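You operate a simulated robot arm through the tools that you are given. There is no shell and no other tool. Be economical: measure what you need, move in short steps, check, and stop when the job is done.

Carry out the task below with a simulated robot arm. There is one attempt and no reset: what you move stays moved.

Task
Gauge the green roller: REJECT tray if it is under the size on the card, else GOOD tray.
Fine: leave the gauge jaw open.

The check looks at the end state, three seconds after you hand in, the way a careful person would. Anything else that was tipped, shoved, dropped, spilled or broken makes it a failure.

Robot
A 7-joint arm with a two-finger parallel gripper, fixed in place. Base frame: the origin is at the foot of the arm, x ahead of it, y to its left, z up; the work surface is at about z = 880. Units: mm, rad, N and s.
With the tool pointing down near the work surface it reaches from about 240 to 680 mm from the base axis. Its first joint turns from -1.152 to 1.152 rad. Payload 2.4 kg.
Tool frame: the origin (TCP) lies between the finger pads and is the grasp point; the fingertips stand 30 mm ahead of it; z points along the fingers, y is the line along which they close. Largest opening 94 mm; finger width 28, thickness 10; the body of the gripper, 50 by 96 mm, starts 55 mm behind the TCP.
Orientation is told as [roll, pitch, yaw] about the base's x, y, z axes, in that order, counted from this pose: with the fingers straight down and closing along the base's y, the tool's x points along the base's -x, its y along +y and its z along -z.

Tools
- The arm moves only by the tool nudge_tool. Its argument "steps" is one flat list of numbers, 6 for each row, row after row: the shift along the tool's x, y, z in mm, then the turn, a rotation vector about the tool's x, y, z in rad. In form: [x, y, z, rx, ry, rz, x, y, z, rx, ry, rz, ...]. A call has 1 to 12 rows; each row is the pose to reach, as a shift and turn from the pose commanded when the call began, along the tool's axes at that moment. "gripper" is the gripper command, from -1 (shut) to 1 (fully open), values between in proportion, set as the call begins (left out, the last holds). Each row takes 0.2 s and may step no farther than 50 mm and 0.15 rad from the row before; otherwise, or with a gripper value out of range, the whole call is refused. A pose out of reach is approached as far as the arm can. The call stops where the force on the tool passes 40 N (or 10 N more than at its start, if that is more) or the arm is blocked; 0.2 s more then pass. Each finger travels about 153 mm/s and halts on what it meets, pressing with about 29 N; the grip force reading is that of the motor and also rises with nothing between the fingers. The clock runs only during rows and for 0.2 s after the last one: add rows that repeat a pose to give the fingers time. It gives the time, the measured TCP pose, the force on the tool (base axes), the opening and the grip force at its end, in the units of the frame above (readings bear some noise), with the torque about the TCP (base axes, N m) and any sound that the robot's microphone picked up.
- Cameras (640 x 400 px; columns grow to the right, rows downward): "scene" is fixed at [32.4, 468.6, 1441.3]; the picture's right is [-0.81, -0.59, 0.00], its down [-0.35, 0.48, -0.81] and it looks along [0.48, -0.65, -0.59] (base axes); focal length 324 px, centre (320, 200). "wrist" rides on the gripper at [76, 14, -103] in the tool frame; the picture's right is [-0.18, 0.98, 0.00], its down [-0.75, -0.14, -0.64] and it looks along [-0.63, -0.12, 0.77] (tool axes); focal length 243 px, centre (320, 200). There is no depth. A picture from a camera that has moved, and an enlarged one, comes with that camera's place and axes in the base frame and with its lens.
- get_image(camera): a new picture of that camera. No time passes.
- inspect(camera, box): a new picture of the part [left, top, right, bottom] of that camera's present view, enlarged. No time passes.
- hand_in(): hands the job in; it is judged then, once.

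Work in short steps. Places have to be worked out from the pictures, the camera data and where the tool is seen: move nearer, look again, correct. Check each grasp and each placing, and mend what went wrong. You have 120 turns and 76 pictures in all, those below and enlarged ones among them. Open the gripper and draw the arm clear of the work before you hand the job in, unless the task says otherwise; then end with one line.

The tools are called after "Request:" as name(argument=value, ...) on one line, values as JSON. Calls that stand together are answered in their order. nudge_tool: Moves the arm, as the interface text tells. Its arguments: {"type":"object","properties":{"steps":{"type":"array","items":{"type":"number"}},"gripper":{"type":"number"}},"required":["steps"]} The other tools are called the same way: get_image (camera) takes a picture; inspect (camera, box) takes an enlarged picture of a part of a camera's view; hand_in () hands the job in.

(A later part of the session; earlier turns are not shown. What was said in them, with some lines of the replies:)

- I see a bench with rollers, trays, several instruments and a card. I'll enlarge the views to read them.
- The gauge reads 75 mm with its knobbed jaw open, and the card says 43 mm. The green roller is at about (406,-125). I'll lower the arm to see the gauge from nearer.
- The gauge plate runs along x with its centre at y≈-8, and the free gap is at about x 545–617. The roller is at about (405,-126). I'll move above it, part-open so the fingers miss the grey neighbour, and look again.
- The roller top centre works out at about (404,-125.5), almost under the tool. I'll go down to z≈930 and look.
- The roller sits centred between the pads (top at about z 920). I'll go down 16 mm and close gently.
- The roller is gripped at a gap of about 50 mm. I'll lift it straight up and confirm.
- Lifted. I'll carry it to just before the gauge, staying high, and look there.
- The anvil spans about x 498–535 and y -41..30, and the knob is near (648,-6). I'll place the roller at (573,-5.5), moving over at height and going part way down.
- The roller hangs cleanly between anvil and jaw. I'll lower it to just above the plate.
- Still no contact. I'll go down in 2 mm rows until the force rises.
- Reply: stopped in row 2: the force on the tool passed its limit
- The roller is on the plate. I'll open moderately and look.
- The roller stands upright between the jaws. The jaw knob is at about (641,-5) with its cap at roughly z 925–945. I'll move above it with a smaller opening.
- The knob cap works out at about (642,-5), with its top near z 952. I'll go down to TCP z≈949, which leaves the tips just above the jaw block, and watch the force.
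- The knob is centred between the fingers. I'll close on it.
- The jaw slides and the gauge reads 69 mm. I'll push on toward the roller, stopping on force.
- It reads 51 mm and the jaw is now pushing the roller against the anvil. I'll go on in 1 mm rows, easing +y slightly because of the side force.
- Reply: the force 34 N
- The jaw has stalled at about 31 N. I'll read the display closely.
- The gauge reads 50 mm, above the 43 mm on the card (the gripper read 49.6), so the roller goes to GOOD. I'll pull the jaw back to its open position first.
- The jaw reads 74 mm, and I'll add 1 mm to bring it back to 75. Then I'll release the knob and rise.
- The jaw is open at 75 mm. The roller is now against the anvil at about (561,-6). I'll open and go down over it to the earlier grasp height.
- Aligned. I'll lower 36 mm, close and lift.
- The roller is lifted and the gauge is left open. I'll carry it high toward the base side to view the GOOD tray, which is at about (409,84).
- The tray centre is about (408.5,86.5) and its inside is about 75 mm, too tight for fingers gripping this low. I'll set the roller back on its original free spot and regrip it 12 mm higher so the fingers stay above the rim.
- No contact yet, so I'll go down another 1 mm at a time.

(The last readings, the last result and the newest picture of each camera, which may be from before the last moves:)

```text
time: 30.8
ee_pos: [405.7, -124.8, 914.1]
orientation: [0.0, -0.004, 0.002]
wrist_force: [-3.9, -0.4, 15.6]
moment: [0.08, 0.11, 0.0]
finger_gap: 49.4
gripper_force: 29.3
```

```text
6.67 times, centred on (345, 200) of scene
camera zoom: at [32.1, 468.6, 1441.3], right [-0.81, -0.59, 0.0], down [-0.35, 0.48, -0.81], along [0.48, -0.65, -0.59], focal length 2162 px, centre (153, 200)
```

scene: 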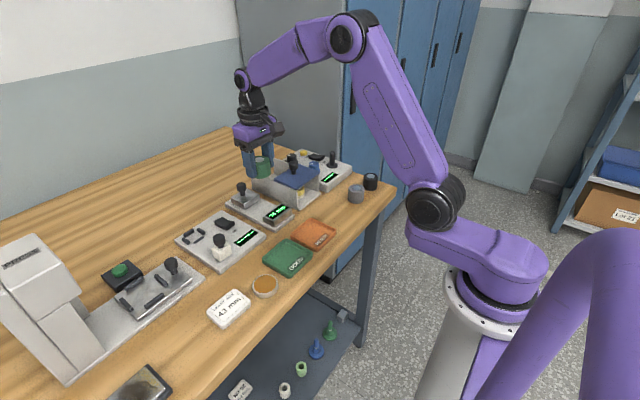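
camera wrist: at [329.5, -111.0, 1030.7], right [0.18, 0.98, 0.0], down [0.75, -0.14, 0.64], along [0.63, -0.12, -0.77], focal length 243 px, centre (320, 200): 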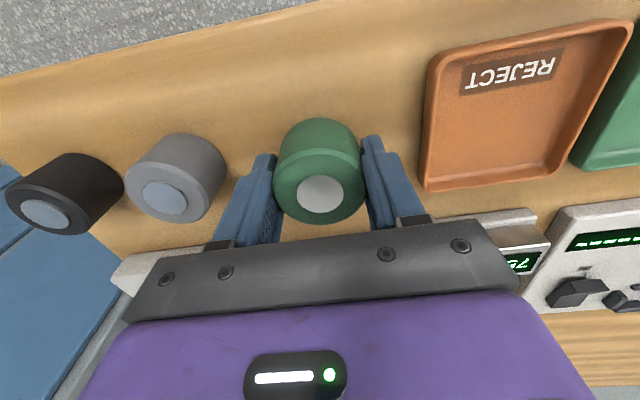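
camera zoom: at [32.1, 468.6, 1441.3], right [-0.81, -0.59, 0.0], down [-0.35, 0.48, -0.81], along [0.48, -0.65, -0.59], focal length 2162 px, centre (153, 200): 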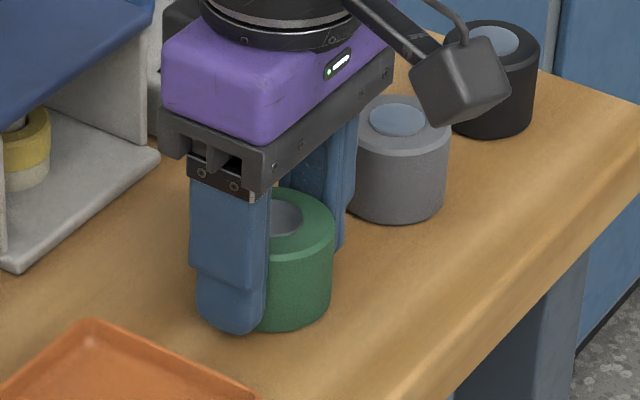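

It touched at TCP 914. I'll open, rise 13 mm and regrip.

Request:
nudge_tool(steps=[0, 0, -1, 0, 0, 0, 0, 0, -1, 0, 0, 0], gripper=0.3)

Request:
nudge_tool(steps=[0, 0, -6, 0, 0, 0, 0, 0, -12, 0, 0, 0])

Request:
nudge_tool(steps=[0, 0, 0, 0, 0, 0, 0, 0, 0, 0, 0, 0, 0, 0, 0, 0, 0, 0], gripper=-1)

Request:
nudge_tool(steps=[0, 0, -30, 0, 0, 0, 0, 0, -75, 0, 0, 0, 0, 0, -110, 0, 0, 0])

Request:
inspect(camera="scene", box=[290, 100, 390, 220])

```text
time: 31.4
ee_pos: [405.3, -125.8, 914.5]
orientation: [0.0, -0.002, 0.002]
wrist_force: [-1.2, -0.3, -0.7]
moment: [0.02, -0.02, 0.03]
finger_gap: 61.3
gripper_force: 0.1
```

```text
time: 31.9
ee_pos: [404.9, -125.3, 926.8]
orientation: [0.0, -0.001, 0.001]
wrist_force: [-0.2, 0.3, 0.0]
moment: [0.0, 0.01, -0.01]
finger_gap: 61.2
gripper_force: 0.1
```

```text
time: 32.8
ee_pos: [404.6, -125.8, 926.6]
orientation: [-0.001, -0.001, 0.001]
wrist_force: [-0.1, 0.2, -0.2]
moment: [-0.01, 0.05, 0.01]
finger_gap: 49.2
gripper_force: 29.3
```

```text
time: 33.5
ee_pos: [403.6, -124.9, 1037.6]
orientation: [0.0, -0.002, 0.003]
wrist_force: [-0.5, 0.1, -0.8]
moment: [-0.01, -0.01, 0.02]
finger_gap: 49.1
gripper_force: 29.2
```

```text
3.33 times, centred on (340, 160) of scene
camera zoom: at [32.4, 468.6, 1441.3], right [-0.81, -0.59, 0.0], down [-0.35, 0.48, -0.81], along [0.48, -0.65, -0.59], focal length 1081 px, centre (253, 333)
```

zoom: 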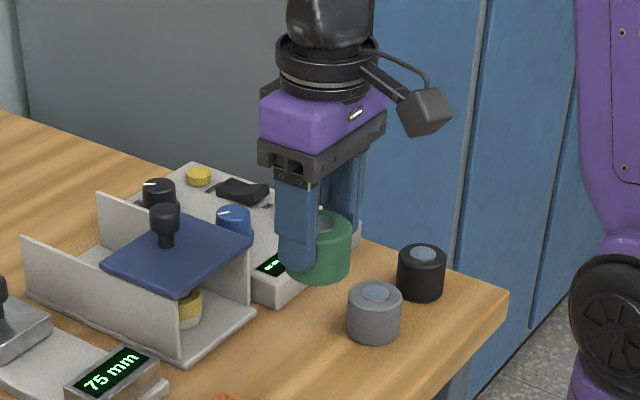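

It is gripped higher and lifted. I'll carry it over the GOOD tray and lower to z≈945.

Request:
nudge_tool(steps=[0, 43, 0, 0, 0, 0, 0, 86, 0, 0, 0, 0, -2, 129, 0, 0, 0, 0, -4, 172, 0, 0, 0, 0, -4, 211.5, 0, 0, 0, 0, -4, 211.5, 45, 0, 0, 0, -4, 211.5, 85, 0, 0, 0, -4, 211.5, 88, 0, 0, 0])

Request:
get_image(camera="wrist")

Request:
inspect(camera="scene", box=[240, 200, 350, 290])

```text
time: 35.4
ee_pos: [408.2, 85.4, 949.4]
orientation: [0.0, -0.001, 0.002]
wrist_force: [0.1, 0.7, -0.1]
moment: [0.01, -0.01, 0.0]
finger_gap: 48.9
gripper_force: 28.7
```

```text
33 pictures are left
camera wrist: at [333.5, 100.1, 1052.2], right [0.18, 0.98, 0.0], down [0.75, -0.14, 0.64], along [0.63, -0.12, -0.77], focal length 243 px, centre (320, 200)
```

wrist: 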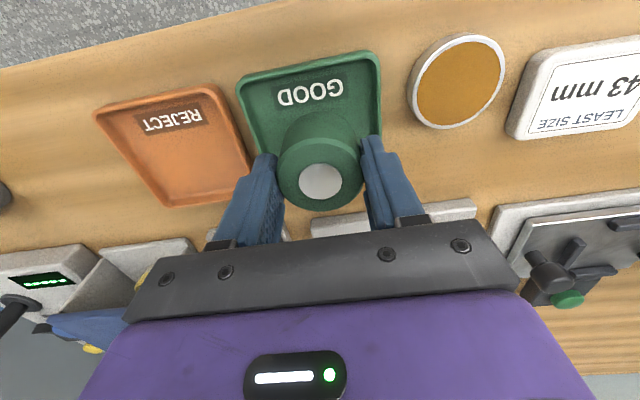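

```text
4.44 times, centred on (295, 245) of scene
camera zoom: at [32.4, 468.6, 1441.3], right [-0.81, -0.59, 0.0], down [-0.35, 0.48, -0.81], along [0.48, -0.65, -0.59], focal length 1441 px, centre (431, 0)
```

zoom: 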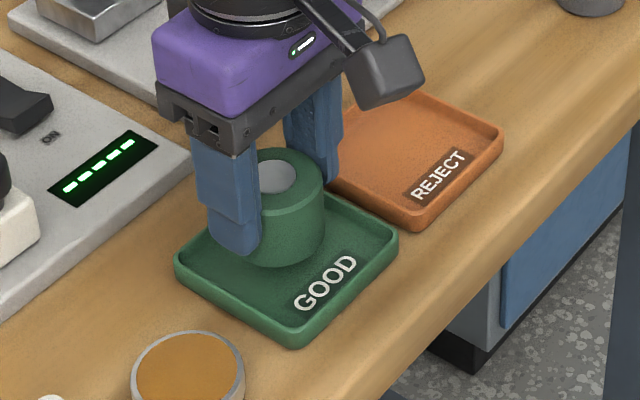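

The roller is centred over the tray. I'll lower toward the floor, feeling for contact.

Request:
nudge_tool(steps=[0, 0, 6, 0, 0, 0, 0, 0, 12, 0, 0, 0, 0, 0, 15, 0, 0, 0])

Request:
nudge_tool(steps=[0, 0, 1, 0, 0, 0, 0, 0, 2, 0, 0, 0])

Request:
nudge_tool(steps=[0, 0, 0.5, 0, 0, 0, 0, 0, 1, 0, 0, 0])

```text
time: 36.1
ee_pos: [408.1, 86.0, 933.7]
orientation: [-0.001, -0.001, 0.003]
wrist_force: [-0.6, 0.2, -1.0]
moment: [0.0, -0.03, 0.04]
finger_gap: 49.0
gripper_force: 29.3
```

```text
time: 36.8
ee_pos: [408.3, 86.7, 931.1]
orientation: [-0.001, -0.002, 0.001]
wrist_force: [-0.2, -0.6, -1.2]
moment: [0.01, -0.03, 0.02]
finger_gap: 49.0
gripper_force: 29.0
```

```text
time: 37.4
ee_pos: [408.9, 85.8, 931.5]
orientation: [0.002, -0.002, 0.002]
wrist_force: [0.6, -0.2, -0.7]
moment: [0.02, -0.01, -0.01]
finger_gap: 49.0
gripper_force: 29.4
```

Request:
nudge_tool(steps=[0, 0, 0.5, 0, 0, 0, 0, 0, 1, 0, 0, 0])

Request:
nudge_tool(steps=[0, 0, 0.4, 0, 0, 0, 0, 0, 0.8, 0, 0, 0])

Request:
inspect(camera="scene", box=[250, 210, 330, 280])

```text
time: 38.0
ee_pos: [408.3, 85.8, 931.8]
orientation: [0.001, -0.002, 0.003]
wrist_force: [-5.9, -1.3, 30.2]
moment: [-0.06, 0.33, 0.01]
finger_gap: 49.2
gripper_force: 29.0
```

```text
time: 38.4
ee_pos: [408.9, 87.2, 930.9]
orientation: [0.001, -0.003, 0.002]
wrist_force: [-3.8, -0.9, 10.4]
moment: [-0.01, 0.1, -0.02]
finger_gap: 49.1
gripper_force: 29.3
stopped in row 2: the force on the tool passed its limit (the readings are from after the stop); the commanded pose is now the measured one
```

```text
5.71 times, centred on (290, 245) of scene
camera zoom: at [32.2, 468.5, 1441.3], right [-0.81, -0.59, 0.0], down [-0.35, 0.48, -0.81], along [0.48, -0.65, -0.59], focal length 1853 px, centre (491, -57)
```

zoom: 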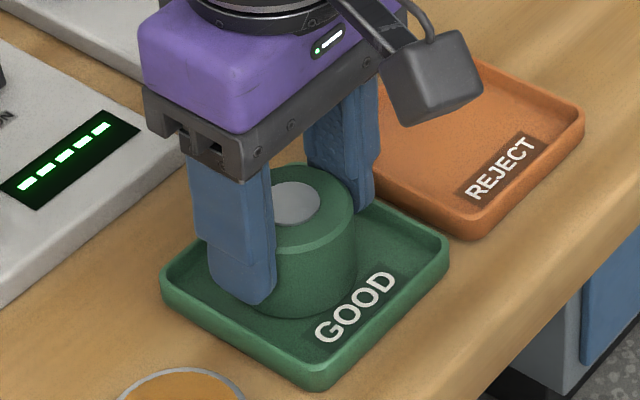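

It is resting on the tray floor. I'll open modestly, with the tips above the rim, and withdraw straight up.

Request:
nudge_tool(steps=[0, 0, -0.5, 0, 0, 0, 0, 0, -0.5, 0, 0, 0], gripper=0.3)

Request:
nudge_tool(steps=[0, 0, -30, 0, 0, 0, 0, 0, -75, 0, 0, 0, 0, 0, -120, 0, 0, 0, 30, -20, -150, 0, 0, 0, 60, -50, -180, 0, 0, 0, 80, -80, -210, 0, 0, 0])

Request:
get_image(camera="scene")

Request:
get_image(camera="wrist")

Request:
inspect(camera="scene", box=[200, 160, 350, 290])

```text
time: 39.0
ee_pos: [410.0, 87.3, 932.1]
orientation: [0.0, -0.006, 0.0]
wrist_force: [-0.8, 0.0, -0.1]
moment: [-0.02, 0.01, 0.0]
finger_gap: 61.1
gripper_force: 0.0
```

```text
refused: row 5 steps farther than a row can; nothing moved
```

```text
30 pictures are left
```

scene: 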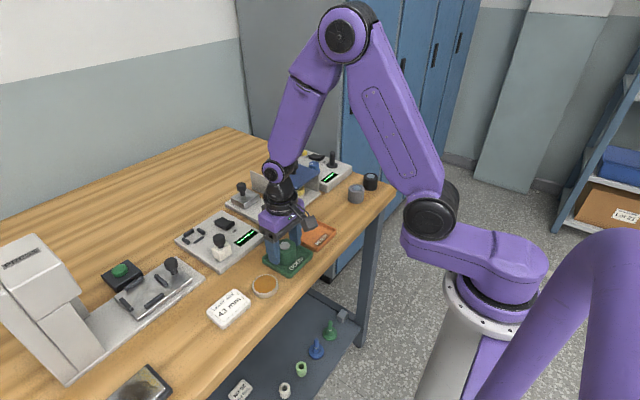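

```text
29 pictures are left
camera wrist: at [334.0, 100.2, 1033.9], right [0.18, 0.98, 0.0], down [0.75, -0.14, 0.64], along [0.63, -0.12, -0.76], focal length 243 px, centre (320, 200)
```

wrist: 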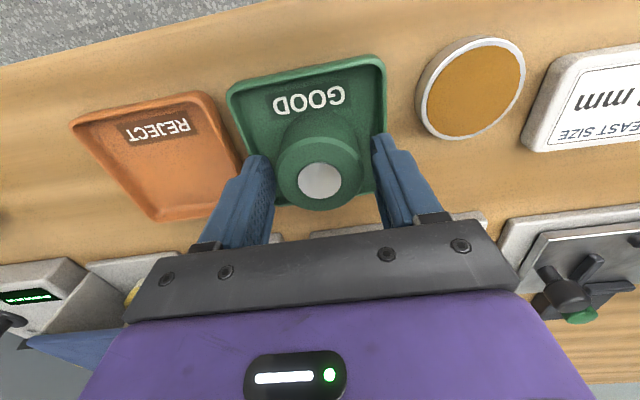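

```text
3.08 times, centred on (275, 225) of scene
camera zoom: at [32.4, 468.6, 1441.3], right [-0.81, -0.59, 0.0], down [-0.35, 0.48, -0.81], along [0.48, -0.65, -0.59], focal length 998 px, centre (458, 123)
```

zoom: 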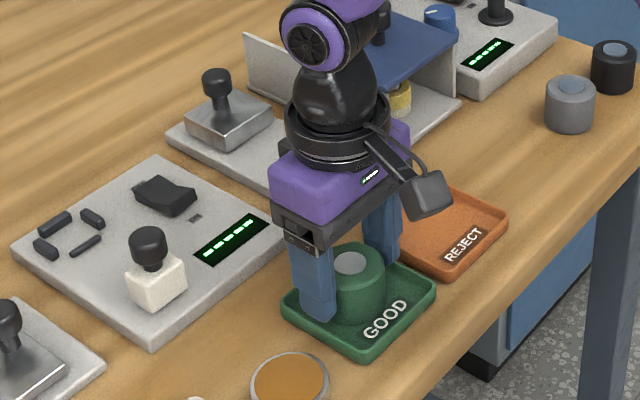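

The roller is released in the GOOD tray. The withdrawal was refused because one row stepped too far, so I'll redo it with smaller rows.

Request:
nudge_tool(steps=[0, 0, -30, 0, 0, 0, 0, 0, -70, 0, 0, 0, 0, 0, -110, 0, 0, 0, 0, 0, -150, 0, 0, 0, 20, -15, -185, 0, 0, 0, 40, -30, -220, 0, 0, 0, 60, -45, -250, 0, 0, 0])

Request:
get_image(camera="scene")

Request:
inspect(camera="scene", box=[200, 160, 350, 290])

```text
time: 40.6
ee_pos: [348.2, 41.5, 1182.5]
orientation: [-0.001, -0.005, 0.001]
wrist_force: [-0.5, 0.1, 0.0]
moment: [-0.03, 0.0, 0.02]
finger_gap: 61.1
gripper_force: 0.1
```

```text
27 pictures are left
```

scene: 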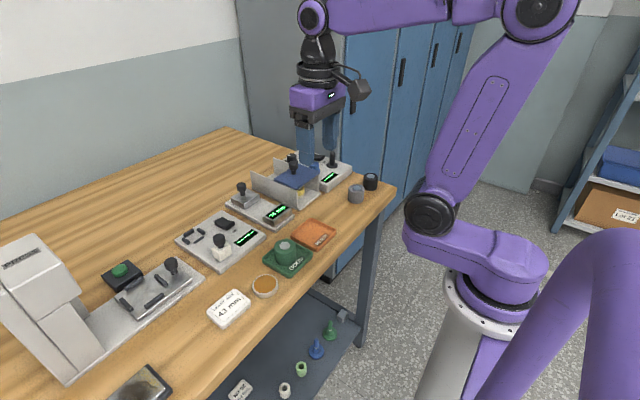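

```text
3.08 times, centred on (275, 225) of scene
camera zoom: at [32.4, 468.6, 1441.3], right [-0.81, -0.59, 0.0], down [-0.35, 0.48, -0.81], along [0.48, -0.65, -0.59], focal length 998 px, centre (458, 123)
```

zoom: 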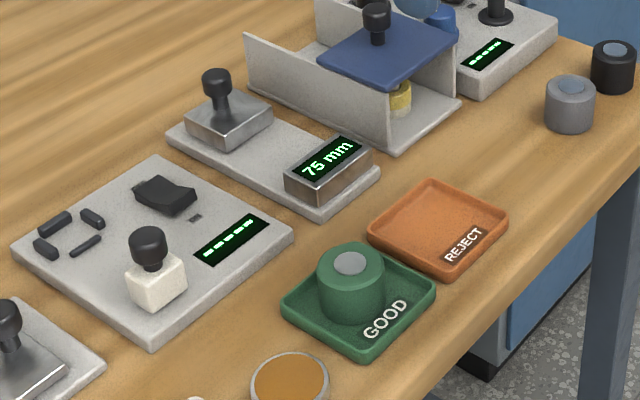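

The roller stands in the GOOD tray, the gauge is open at 75 mm, and nothing else has moved. I'll open the gripper fully and hand in.

Request:
nudge_tool(steps=[0, 0, 0, 0, 0, 0, 0, 0, 0, 0, 0, 0], gripper=1)

Request:
hand_in()

```text
time: 41.2
ee_pos: [348.1, 40.7, 1182.7]
orientation: [0.0, -0.002, 0.003]
wrist_force: [0.6, 0.1, -0.3]
moment: [-0.02, 0.02, -0.02]
finger_gap: 94.2
gripper_force: 0.0
```

```text
The job is handed in.
```

The green roller gauged at 50 mm against the card's least size of 43 mm, so I placed it in the GOOD tray and left the gauge jaw open at 75 mm.
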